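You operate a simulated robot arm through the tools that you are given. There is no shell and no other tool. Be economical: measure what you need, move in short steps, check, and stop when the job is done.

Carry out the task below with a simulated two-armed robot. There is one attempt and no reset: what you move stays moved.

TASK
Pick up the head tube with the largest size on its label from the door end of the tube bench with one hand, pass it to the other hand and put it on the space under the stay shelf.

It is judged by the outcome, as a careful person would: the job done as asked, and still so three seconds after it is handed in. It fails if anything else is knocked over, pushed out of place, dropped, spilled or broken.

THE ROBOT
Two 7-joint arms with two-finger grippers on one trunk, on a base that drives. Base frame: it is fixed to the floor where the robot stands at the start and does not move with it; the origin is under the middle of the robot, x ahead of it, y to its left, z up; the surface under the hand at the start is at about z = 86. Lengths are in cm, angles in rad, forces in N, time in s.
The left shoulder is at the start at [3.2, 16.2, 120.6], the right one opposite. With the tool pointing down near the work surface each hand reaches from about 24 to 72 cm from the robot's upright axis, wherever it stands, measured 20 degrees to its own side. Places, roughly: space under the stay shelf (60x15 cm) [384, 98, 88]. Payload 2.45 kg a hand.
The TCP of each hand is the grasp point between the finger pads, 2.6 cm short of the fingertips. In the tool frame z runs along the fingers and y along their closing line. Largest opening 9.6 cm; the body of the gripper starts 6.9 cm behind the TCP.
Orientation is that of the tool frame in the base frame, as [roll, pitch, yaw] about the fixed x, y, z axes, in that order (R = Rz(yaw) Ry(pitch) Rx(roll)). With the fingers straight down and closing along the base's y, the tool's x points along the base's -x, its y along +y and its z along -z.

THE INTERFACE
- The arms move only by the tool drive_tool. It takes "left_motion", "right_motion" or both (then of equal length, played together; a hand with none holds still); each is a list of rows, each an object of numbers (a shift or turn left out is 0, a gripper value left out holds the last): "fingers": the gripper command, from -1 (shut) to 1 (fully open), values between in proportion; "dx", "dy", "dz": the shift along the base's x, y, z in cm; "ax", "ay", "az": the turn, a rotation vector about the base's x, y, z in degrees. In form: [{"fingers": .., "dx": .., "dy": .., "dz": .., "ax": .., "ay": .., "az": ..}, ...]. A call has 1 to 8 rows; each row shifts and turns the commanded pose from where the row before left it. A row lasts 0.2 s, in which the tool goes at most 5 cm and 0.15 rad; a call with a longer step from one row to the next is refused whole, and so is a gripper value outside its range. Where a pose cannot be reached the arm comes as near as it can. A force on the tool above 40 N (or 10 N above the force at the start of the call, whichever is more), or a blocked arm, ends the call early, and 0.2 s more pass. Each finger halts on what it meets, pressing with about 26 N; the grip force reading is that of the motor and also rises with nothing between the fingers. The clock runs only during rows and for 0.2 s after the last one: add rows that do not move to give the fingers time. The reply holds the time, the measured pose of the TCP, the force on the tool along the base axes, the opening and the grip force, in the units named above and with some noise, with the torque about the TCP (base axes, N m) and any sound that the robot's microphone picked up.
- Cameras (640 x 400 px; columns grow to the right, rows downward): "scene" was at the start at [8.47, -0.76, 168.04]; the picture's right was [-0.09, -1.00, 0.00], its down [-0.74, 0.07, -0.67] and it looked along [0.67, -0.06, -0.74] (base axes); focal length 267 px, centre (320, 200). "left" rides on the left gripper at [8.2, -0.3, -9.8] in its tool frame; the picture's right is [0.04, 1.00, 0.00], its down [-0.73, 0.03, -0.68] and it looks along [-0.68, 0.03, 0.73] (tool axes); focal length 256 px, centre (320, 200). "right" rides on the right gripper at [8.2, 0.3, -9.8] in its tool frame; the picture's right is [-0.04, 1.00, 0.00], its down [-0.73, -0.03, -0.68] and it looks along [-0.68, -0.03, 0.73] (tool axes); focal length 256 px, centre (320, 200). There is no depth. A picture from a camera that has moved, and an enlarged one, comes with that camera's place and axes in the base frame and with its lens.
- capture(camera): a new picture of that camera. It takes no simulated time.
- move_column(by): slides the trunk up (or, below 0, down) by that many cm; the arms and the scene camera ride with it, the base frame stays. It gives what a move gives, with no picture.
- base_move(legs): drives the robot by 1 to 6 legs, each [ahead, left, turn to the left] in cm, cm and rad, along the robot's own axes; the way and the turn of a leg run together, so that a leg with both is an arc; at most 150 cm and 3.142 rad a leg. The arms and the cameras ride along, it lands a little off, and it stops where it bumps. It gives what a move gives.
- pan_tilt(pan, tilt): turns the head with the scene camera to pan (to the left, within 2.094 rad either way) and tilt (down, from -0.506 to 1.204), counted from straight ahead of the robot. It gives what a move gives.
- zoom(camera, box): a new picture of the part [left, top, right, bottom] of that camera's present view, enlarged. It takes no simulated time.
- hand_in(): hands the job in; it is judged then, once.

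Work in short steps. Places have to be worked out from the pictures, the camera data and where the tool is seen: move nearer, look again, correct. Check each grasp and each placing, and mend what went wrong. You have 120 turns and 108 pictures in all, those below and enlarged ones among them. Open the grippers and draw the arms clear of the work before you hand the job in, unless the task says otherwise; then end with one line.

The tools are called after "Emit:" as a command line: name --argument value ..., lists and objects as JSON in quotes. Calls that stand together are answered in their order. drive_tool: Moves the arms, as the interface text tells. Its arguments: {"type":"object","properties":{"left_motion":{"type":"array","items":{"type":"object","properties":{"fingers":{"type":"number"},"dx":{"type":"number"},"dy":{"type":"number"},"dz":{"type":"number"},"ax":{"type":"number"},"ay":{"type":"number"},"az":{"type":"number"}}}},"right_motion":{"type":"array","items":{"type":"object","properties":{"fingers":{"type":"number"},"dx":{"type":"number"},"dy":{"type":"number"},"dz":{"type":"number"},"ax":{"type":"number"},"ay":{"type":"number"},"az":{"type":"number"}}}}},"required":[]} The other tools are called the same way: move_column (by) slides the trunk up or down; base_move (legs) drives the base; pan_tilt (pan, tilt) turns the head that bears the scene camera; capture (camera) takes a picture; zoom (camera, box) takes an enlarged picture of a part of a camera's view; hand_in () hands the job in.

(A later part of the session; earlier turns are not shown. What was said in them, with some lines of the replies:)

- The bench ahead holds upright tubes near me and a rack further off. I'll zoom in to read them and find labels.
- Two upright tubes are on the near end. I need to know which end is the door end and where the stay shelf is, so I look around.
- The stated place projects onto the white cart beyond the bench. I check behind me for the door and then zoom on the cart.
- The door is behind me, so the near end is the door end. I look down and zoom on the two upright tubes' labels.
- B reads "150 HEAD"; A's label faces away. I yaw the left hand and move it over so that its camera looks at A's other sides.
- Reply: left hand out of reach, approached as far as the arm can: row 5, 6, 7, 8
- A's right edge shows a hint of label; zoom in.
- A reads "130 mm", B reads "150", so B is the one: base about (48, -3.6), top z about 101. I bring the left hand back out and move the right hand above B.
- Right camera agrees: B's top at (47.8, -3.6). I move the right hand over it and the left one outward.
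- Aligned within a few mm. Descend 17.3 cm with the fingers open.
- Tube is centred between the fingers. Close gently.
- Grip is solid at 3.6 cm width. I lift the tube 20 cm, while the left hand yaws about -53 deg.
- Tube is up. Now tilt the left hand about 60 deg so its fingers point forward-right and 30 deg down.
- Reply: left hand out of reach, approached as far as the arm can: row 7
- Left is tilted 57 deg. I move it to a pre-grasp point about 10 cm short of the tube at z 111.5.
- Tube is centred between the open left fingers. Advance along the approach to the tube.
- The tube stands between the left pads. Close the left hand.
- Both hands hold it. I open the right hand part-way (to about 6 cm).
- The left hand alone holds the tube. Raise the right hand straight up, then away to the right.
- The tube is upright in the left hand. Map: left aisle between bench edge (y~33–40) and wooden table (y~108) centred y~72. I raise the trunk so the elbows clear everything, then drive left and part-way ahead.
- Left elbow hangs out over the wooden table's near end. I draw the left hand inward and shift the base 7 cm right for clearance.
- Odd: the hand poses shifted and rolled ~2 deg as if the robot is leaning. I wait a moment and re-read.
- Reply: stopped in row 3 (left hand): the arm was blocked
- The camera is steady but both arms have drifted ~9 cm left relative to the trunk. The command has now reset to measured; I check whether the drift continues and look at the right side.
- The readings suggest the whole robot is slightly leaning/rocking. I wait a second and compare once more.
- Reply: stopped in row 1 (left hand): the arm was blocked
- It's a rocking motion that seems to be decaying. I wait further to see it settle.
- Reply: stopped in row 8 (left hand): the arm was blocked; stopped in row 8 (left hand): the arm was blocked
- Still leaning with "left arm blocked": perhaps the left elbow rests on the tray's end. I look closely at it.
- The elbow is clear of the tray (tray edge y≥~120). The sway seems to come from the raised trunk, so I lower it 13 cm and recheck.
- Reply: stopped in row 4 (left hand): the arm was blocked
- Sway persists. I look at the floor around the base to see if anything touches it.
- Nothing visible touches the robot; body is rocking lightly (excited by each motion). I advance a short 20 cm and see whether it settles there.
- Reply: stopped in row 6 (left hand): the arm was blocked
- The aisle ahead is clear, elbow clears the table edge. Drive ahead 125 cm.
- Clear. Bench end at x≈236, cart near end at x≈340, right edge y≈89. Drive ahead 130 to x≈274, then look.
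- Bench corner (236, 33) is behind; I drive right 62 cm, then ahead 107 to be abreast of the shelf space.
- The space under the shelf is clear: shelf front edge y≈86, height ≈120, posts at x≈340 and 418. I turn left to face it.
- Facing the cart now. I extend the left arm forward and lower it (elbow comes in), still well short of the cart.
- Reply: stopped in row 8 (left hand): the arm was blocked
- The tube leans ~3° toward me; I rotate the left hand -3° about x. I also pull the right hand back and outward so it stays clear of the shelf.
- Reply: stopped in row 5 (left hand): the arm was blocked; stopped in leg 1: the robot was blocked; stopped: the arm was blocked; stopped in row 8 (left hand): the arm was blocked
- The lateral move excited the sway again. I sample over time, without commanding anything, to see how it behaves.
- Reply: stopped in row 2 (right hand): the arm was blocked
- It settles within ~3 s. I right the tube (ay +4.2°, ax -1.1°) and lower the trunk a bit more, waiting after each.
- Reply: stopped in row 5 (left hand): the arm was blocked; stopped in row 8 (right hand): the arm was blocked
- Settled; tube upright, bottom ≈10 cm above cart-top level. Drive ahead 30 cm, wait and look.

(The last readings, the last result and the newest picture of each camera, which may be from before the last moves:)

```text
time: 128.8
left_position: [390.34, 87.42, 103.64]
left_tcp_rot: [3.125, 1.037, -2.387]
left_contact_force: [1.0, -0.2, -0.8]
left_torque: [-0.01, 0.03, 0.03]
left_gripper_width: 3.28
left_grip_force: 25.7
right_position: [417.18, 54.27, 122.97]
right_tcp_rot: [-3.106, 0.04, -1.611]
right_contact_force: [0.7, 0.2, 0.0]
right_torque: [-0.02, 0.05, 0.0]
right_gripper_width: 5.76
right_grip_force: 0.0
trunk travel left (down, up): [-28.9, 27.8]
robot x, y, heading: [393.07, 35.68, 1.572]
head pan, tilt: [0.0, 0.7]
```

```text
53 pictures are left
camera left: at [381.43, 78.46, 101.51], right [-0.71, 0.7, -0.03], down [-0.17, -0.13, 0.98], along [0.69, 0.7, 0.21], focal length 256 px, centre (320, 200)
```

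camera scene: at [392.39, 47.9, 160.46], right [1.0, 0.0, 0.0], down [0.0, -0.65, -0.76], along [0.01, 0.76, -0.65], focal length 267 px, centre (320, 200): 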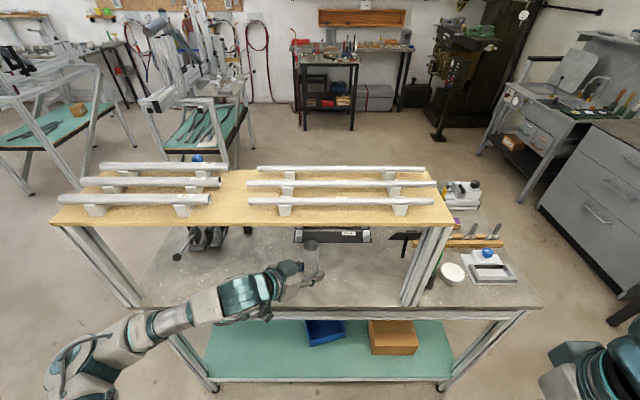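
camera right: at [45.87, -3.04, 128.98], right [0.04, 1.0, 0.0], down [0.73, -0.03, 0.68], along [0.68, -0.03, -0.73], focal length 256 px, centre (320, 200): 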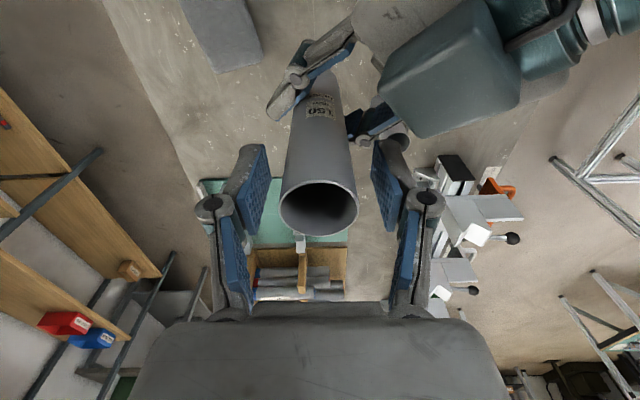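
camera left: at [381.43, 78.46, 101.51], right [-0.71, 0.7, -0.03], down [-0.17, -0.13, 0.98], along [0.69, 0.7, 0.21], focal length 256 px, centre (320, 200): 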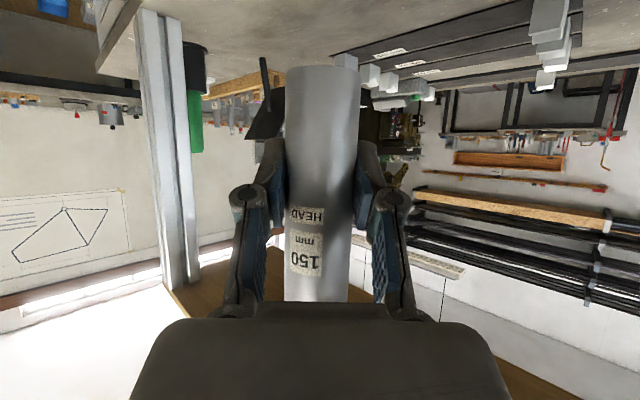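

Alignment good: shelf underside ~117.5, surface 88. Lower the hand 4 cm and extend 5 cm forward, under the shelf.

Emit:
drive_tool --left_motion '[{"dz": -1}, {"dz": -1}, {"dz": -1}, {"dz": -1}, {"dy": 1.3}, {"dy": 1.3}, {"dy": 1.3}, {"dy": 1.3}]'

Emit:
base_move --legs '[[4, 0, 0]]'

Emit:
drive_tool --right_motion '[{}, {}, {}, {}, {}, {}, {}, {}]'

Emit:
drive_tool --right_motion '[{}, {}, {}, {}, {}, {}, {}, {}]'

Emit:
capture --camera "scene"

Emit:
capture --camera "left"

```text
time: 130.6
left_position: [391.07, 92.67, 99.65]
left_tcp_rot: [3.117, 1.034, -2.397]
left_contact_force: [1.1, -1.5, -1.1]
left_torque: [-0.01, 0.05, 0.09]
left_gripper_width: 3.28
left_grip_force: 26.0
right_position: [418.13, 54.39, 122.87]
right_tcp_rot: [-3.114, 0.042, -1.613]
right_contact_force: [1.0, -0.3, -0.5]
right_torque: [0.01, 0.01, -0.03]
right_gripper_width: 5.76
right_grip_force: 0.1
trunk travel left (down, up): [-28.9, 27.8]
robot x, y, heading: [393.34, 35.26, 1.571]
head pan, tilt: [0.0, 0.7]
```

```text
time: 131.5
left_position: [391.1, 96.24, 99.85]
left_tcp_rot: [3.111, 1.033, -2.402]
left_contact_force: [0.7, -0.8, -1.5]
left_torque: [0.01, 0.09, 0.12]
left_gripper_width: 3.29
left_grip_force: 26.0
right_position: [418.32, 57.91, 123.02]
right_tcp_rot: [-3.113, 0.044, -1.612]
right_contact_force: [0.7, -0.6, 0.5]
right_torque: [-0.02, 0.03, -0.03]
right_gripper_width: 5.77
right_grip_force: 0.1
trunk travel left (down, up): [-28.9, 27.8]
robot x, y, heading: [393.2, 39.61, 1.568]
head pan, tilt: [0.0, 0.7]
```

```text
time: 133.3
left_position: [392.44, 96.44, 99.76]
left_tcp_rot: [3.106, 1.03, -2.411]
left_contact_force: [0.8, -1.2, -0.7]
left_torque: [0.0, 0.0, 0.09]
left_gripper_width: 3.29
left_grip_force: 25.9
right_position: [419.54, 58.02, 122.74]
right_tcp_rot: [-3.124, 0.043, -1.617]
right_contact_force: [-0.4, 0.1, 0.4]
right_torque: [-0.01, 0.0, -0.01]
right_gripper_width: 5.75
right_grip_force: 0.0
trunk travel left (down, up): [-28.9, 27.8]
robot x, y, heading: [393.31, 39.59, 1.569]
head pan, tilt: [0.0, 0.7]
```

```text
time: 135.1
left_position: [392.55, 96.38, 99.73]
left_tcp_rot: [3.103, 1.026, -2.415]
left_contact_force: [1.4, 0.0, -1.5]
left_torque: [0.01, 0.04, 0.09]
left_gripper_width: 3.29
left_grip_force: 25.8
right_position: [419.58, 57.91, 122.8]
right_tcp_rot: [-3.126, 0.044, -1.618]
right_contact_force: [-1.1, 0.3, -0.9]
right_torque: [0.01, -0.01, 0.01]
right_gripper_width: 5.74
right_grip_force: 0.0
trunk travel left (down, up): [-28.9, 27.8]
robot x, y, heading: [393.4, 39.52, 1.568]
head pan, tilt: [0.0, 0.7]
```

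```text
52 pictures are left
camera scene: at [395.45, 51.85, 160.45], right [1.0, -0.01, -0.01], down [-0.01, -0.65, -0.76], along [0.0, 0.76, -0.65], focal length 267 px, centre (320, 200)
```

scene: 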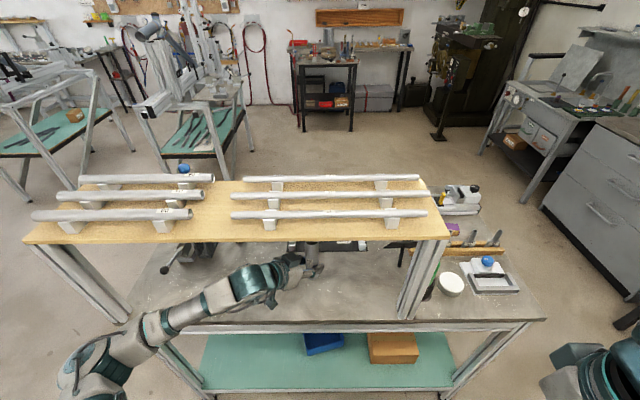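

```text
51 pictures are left
camera left: at [383.6, 87.48, 97.81], right [-0.7, 0.71, -0.01], down [-0.15, -0.13, 0.98], along [0.69, 0.69, 0.2], focal length 256 px, centre (320, 200)
```

left: 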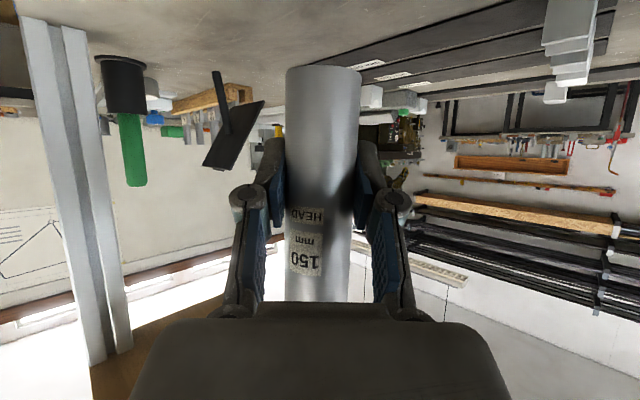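

Settled at (392.5, 96.4), tube nearly vertical. Lower 5.5 cm with small tilt correction, checking force.

Emit:
drive_tool --left_motion '[{"dz": -1, "ay": -0.7}, {"dz": -1, "ay": -0.7}, {"dz": -1}, {"dz": -1}, {"dz": -0.7}, {"dz": -0.4}, {}]'

Emit:
drive_tool --right_motion '[{}, {}, {}, {}, {}, {}, {}, {}]'

Emit:
capture --camera "left"

Emit:
zoom --camera "scene" --box '[200, 220, 400, 345]'

```text
time: 136.7
left_position: [390.95, 96.49, 94.53]
left_tcp_rot: [-3.133, 1.054, -2.367]
left_contact_force: [0.1, -0.1, -1.5]
left_torque: [-0.01, 0.03, -0.04]
left_gripper_width: 3.27
left_grip_force: 26.0
right_position: [417.88, 57.99, 123.01]
right_tcp_rot: [-3.112, 0.045, -1.615]
right_contact_force: [-1.0, 0.0, -0.4]
right_torque: [0.02, 0.03, 0.02]
right_gripper_width: 5.76
right_grip_force: 0.1
trunk travel left (down, up): [-28.9, 27.8]
robot x, y, heading: [393.16, 39.33, 1.564]
head pan, tilt: [0.0, 0.7]
```

```text
time: 138.5
left_position: [391.19, 96.4, 94.74]
left_tcp_rot: [-3.137, 1.053, -2.372]
left_contact_force: [0.2, -0.3, -1.7]
left_torque: [0.01, 0.05, 0.02]
left_gripper_width: 3.28
left_grip_force: 26.0
right_position: [418.21, 58.18, 123.01]
right_tcp_rot: [-3.114, 0.045, -1.616]
right_contact_force: [-0.2, -0.1, -0.7]
right_torque: [0.0, 0.01, 0.0]
right_gripper_width: 5.76
right_grip_force: 0.1
trunk travel left (down, up): [-28.9, 27.8]
robot x, y, heading: [393.23, 39.37, 1.566]
head pan, tilt: [0.0, 0.7]
```

```text
50 pictures are left
camera left: at [382.35, 87.48, 92.33], right [-0.71, 0.71, -0.04], down [-0.19, -0.13, 0.97], along [0.68, 0.69, 0.23], focal length 256 px, centre (320, 200)
```

left: 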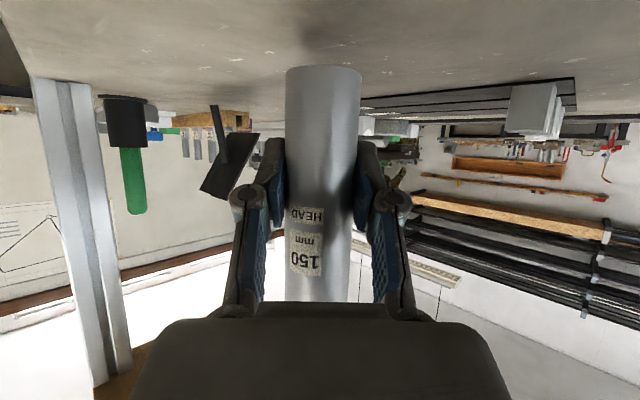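

```text
3.20 times, centred on (300, 282) of scene
camera zoom: at [393.33, 51.86, 160.46], right [1.0, 0.0, 0.0], down [0.0, -0.65, -0.76], along [0.0, 0.76, -0.65], focal length 854 px, centre (384, -64)
```

zoom: 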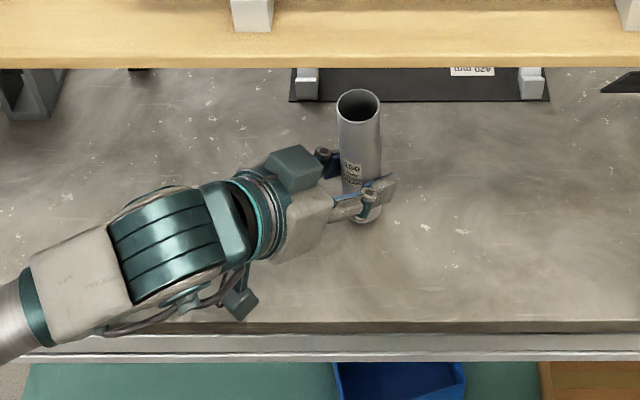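

Tube bottom is about 1.5 cm above the top. Lower in small steps watching force.

Emit:
drive_tool --left_motion '[{"dz": -0.4}, {"dz": -0.4}, {"dz": -0.3}, {}]'

Emit:
drive_tool --left_motion '[{"dz": -0.2}, {"dz": -0.2}, {}, {}]'

Emit:
zoom --camera "left" --box '[240, 20, 400, 120]'

```text
time: 139.5
left_position: [391.59, 96.35, 93.54]
left_tcp_rot: [3.141, 1.049, -2.378]
left_contact_force: [0.0, -0.1, -0.9]
left_torque: [-0.01, -0.03, 0.02]
left_gripper_width: 3.27
left_grip_force: 26.0
right_position: [418.7, 57.87, 122.86]
right_tcp_rot: [-3.12, 0.046, -1.614]
right_contact_force: [0.3, 0.3, 0.3]
right_torque: [-0.02, -0.03, -0.01]
right_gripper_width: 5.75
right_grip_force: 0.0
trunk travel left (down, up): [-28.9, 27.8]
robot x, y, heading: [392.96, 39.64, 1.561]
head pan, tilt: [0.0, 0.7]
```

```text
time: 140.5
left_position: [391.5, 96.46, 93.2]
left_tcp_rot: [-3.14, 1.052, -2.377]
left_contact_force: [1.8, 1.6, 3.7]
left_torque: [0.11, -0.06, 0.02]
left_gripper_width: 3.28
left_grip_force: 25.6
right_position: [418.7, 57.91, 123.01]
right_tcp_rot: [-3.118, 0.045, -1.615]
right_contact_force: [0.2, -0.5, -0.2]
right_torque: [0.05, 0.04, 0.05]
right_gripper_width: 5.74
right_grip_force: 0.1
trunk travel left (down, up): [-28.9, 27.8]
robot x, y, heading: [393.33, 39.38, 1.563]
head pan, tilt: [0.0, 0.7]
```

```text
4.00 times, centred on (320, 70) of left
camera zoom: at [382.66, 87.47, 90.94], right [-0.71, 0.71, -0.04], down [-0.18, -0.13, 0.97], along [0.68, 0.69, 0.23], focal length 1024 px, centre (320, 720)
```

zoom: 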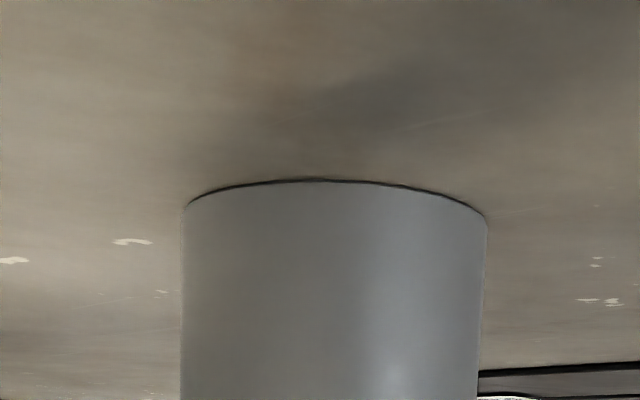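

Contact made (~5 N). Let it rest, then open gently.

Emit:
drive_tool --left_motion '[{"dz": -0.05}, {}, {}, {}, {"fingers": -0.15}, {"fingers": 0.0}, {"fingers": 0.3}, {}]'

Emit:
capture --camera "left"

Emit:
zoom --camera "scene" --box '[200, 220, 400, 345]'

```text
time: 142.3
left_position: [390.68, 96.25, 93.02]
left_tcp_rot: [-3.132, 1.054, -2.369]
left_contact_force: [-0.4, -1.3, 0.0]
left_torque: [0.0, 0.0, 0.01]
left_gripper_width: 6.27
left_grip_force: 0.1
right_position: [417.83, 58.02, 123.04]
right_tcp_rot: [-3.111, 0.044, -1.611]
right_contact_force: [-0.7, 0.5, 0.0]
right_torque: [-0.01, 0.03, 0.01]
right_gripper_width: 5.76
right_grip_force: 0.1
trunk travel left (down, up): [-28.9, 27.8]
robot x, y, heading: [393.12, 39.42, 1.568]
head pan, tilt: [0.0, 0.7]
```

```text
47 pictures are left
camera left: at [382.01, 87.47, 90.8], right [-0.71, 0.71, -0.04], down [-0.19, -0.13, 0.97], along [0.68, 0.69, 0.23], focal length 256 px, centre (320, 200)
```

left: 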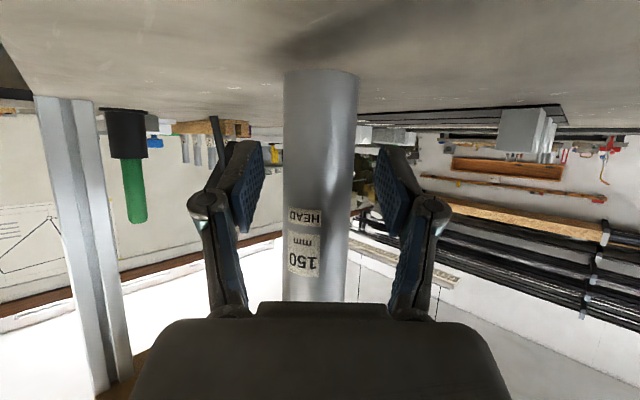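

```text
3.20 times, centred on (300, 282) of scene
camera zoom: at [393.47, 51.82, 160.47], right [1.0, 0.0, 0.0], down [0.0, -0.65, -0.76], along [0.0, 0.76, -0.65], focal length 854 px, centre (384, -64)
```

zoom: 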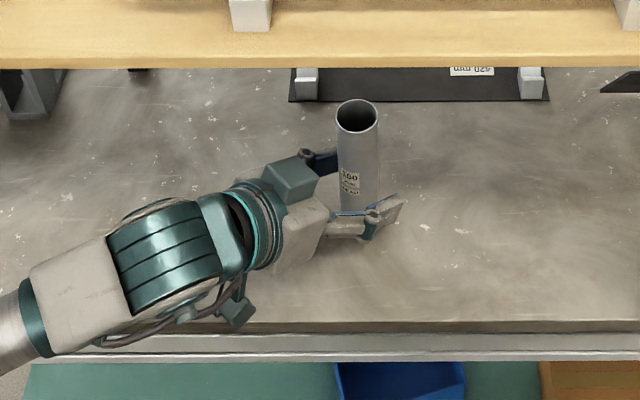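

Tube stands by itself. Open wider and withdraw along the approach line, slowly.

Emit:
drive_tool --left_motion '[{"fingers": 0.85}, {}, {"dx": -0.4, "dy": -0.4}, {"dx": -0.7, "dy": -0.7}, {"dx": -0.9, "dy": -0.9, "dz": 0.2}, {"dx": -1, "dy": -1, "dz": 0.3}, {"dx": -1, "dy": -1, "dz": 0.3}, {"dx": -1, "dy": -1, "dz": 0.3}]'

Emit:
capture --camera "left"

```text
time: 144.1
left_position: [385.73, 91.41, 94.14]
left_tcp_rot: [-3.131, 1.055, -2.366]
left_contact_force: [-0.7, -0.3, -0.2]
left_torque: [-0.02, -0.01, 0.02]
left_gripper_width: 8.92
left_grip_force: 0.0
right_position: [417.71, 57.93, 123.18]
right_tcp_rot: [-3.111, 0.046, -1.612]
right_contact_force: [0.9, 0.4, -0.1]
right_torque: [0.05, 0.03, -0.02]
right_gripper_width: 5.75
right_grip_force: 0.1
trunk travel left (down, up): [-28.9, 27.8]
robot x, y, heading: [393.15, 39.41, 1.565]
head pan, tilt: [0.0, 0.7]
```

```text
45 pictures are left
camera left: at [376.97, 82.45, 91.94], right [-0.71, 0.71, -0.04], down [-0.19, -0.13, 0.97], along [0.68, 0.69, 0.23], focal length 256 px, centre (320, 200)
```

left: 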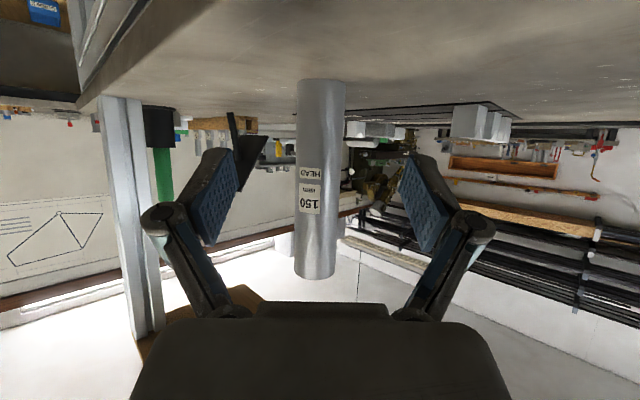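

Clear of the tube. Continue backing out mostly in -y.

Emit:
drive_tool --left_motion '[{"dx": -0.6, "dy": -1, "dz": 0.3}, {"dx": -0.4, "dy": -1.2, "dz": 0.4}, {"dx": -0.2, "dy": -1.3, "dz": 0.5}, {"dy": -1.4, "dz": 0.5}, {"dy": -1.4, "dz": 0.5}, {"dy": -1.4, "dz": 0.5}, {"dy": -1.2, "dz": 0.5}, {"dy": -1, "dz": 0.3}]'

Emit:
capture --camera "scene"

```text
time: 145.9
left_position: [384.67, 81.81, 97.72]
left_tcp_rot: [-3.129, 1.054, -2.368]
left_contact_force: [0.4, -0.2, 0.1]
left_torque: [0.03, -0.03, 0.01]
left_gripper_width: 8.87
left_grip_force: 0.0
left hand out of reach, approached as far as the arm can: row 8
right_position: [417.73, 58.14, 123.02]
right_tcp_rot: [-3.111, 0.044, -1.614]
right_contact_force: [-0.3, -1.0, 0.1]
right_torque: [0.04, -0.02, 0.0]
right_gripper_width: 5.78
right_grip_force: 0.1
trunk travel left (down, up): [-28.9, 27.8]
robot x, y, heading: [393.55, 39.52, 1.567]
head pan, tilt: [0.0, 0.7]
```

```text
44 pictures are left
camera scene: at [393.34, 51.73, 160.48], right [1.0, 0.0, 0.0], down [0.0, -0.65, -0.76], along [0.0, 0.76, -0.65], focal length 267 px, centre (320, 200)
```

scene: 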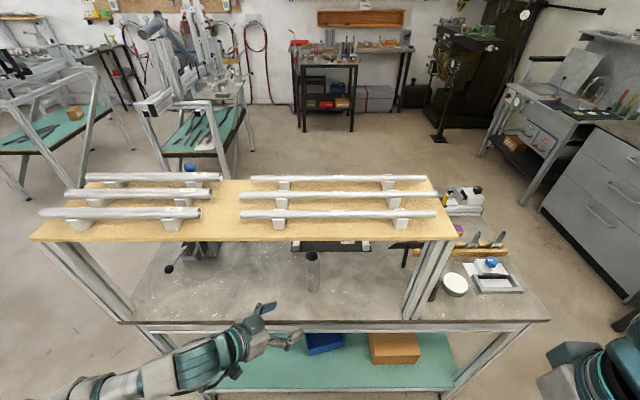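

The tube stands under the shelf. Back the base off 25 cm and open the right gripper fully, then final check.

Emit:
base_move --legs '[[-25, 0, 0]]'

Emit:
drive_tool --right_motion '[{"fingers": 1}, {}, {}, {}, {}, {}]' --left_motion '[{"fingers": 1}, {}, {}, {}, {}, {}]'

Emit:
capture --camera "scene"

Emit:
zoom --camera "scene" --box '[220, 130, 420, 255]'

```text
time: 147.7
left_position: [384.62, 57.06, 97.61]
left_tcp_rot: [-3.13, 1.054, -2.371]
left_contact_force: [-0.3, 0.2, -0.1]
left_torque: [-0.02, -0.01, 0.0]
left_gripper_width: 8.89
left_grip_force: 0.0
right_position: [417.61, 33.0, 123.02]
right_tcp_rot: [-3.11, 0.043, -1.615]
right_contact_force: [-0.7, 0.6, -0.5]
right_torque: [0.02, 0.0, 0.01]
right_gripper_width: 5.75
right_grip_force: 0.0
trunk travel left (down, up): [-28.9, 27.8]
robot x, y, heading: [393.23, 14.87, 1.563]
head pan, tilt: [0.0, 0.7]
```

```text
time: 149.1
left_position: [384.76, 56.86, 97.83]
left_tcp_rot: [-3.133, 1.056, -2.372]
left_contact_force: [0.6, 0.0, 1.0]
left_torque: [-0.02, 0.01, 0.0]
left_gripper_width: 9.55
left_grip_force: 0.0
right_position: [417.6, 32.84, 123.14]
right_tcp_rot: [-3.11, 0.045, -1.618]
right_contact_force: [-0.6, -0.1, -0.4]
right_torque: [-0.02, -0.01, -0.03]
right_gripper_width: 9.6
right_grip_force: 0.0
trunk travel left (down, up): [-28.9, 27.8]
robot x, y, heading: [393.23, 14.45, 1.564]
head pan, tilt: [0.0, 0.7]
```

```text
43 pictures are left
camera scene: at [393.22, 26.81, 160.48], right [1.0, -0.01, 0.0], down [-0.01, -0.65, -0.76], along [0.01, 0.76, -0.65], focal length 267 px, centre (320, 200)
```

scene: 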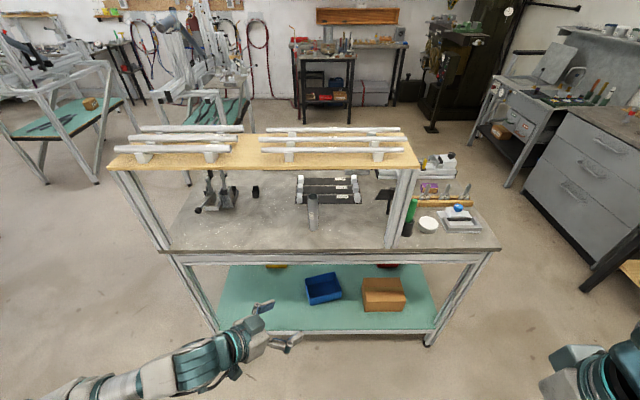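

```text
3.20 times, centred on (320, 192) of scene
camera zoom: at [393.22, 26.81, 160.48], right [1.0, -0.01, 0.0], down [-0.01, -0.65, -0.76], along [0.01, 0.76, -0.65], focal length 854 px, centre (320, 224)
```

zoom: 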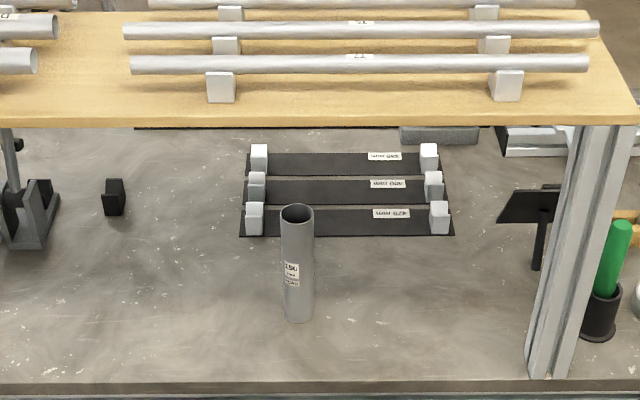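

The 150 mm head tube stands upright at about (391, 96) under the stay shelf. Nothing on the cart looks disturbed, and both grippers are open and clear.

Emit:
hand_in

```text
The job is handed in.
```

The 150 mm head tube, the largest size I found at the door end of the tube bench, was picked up with the right hand and passed to the left. It now stands upright in the space under the stay shelf, and the job is handed in.
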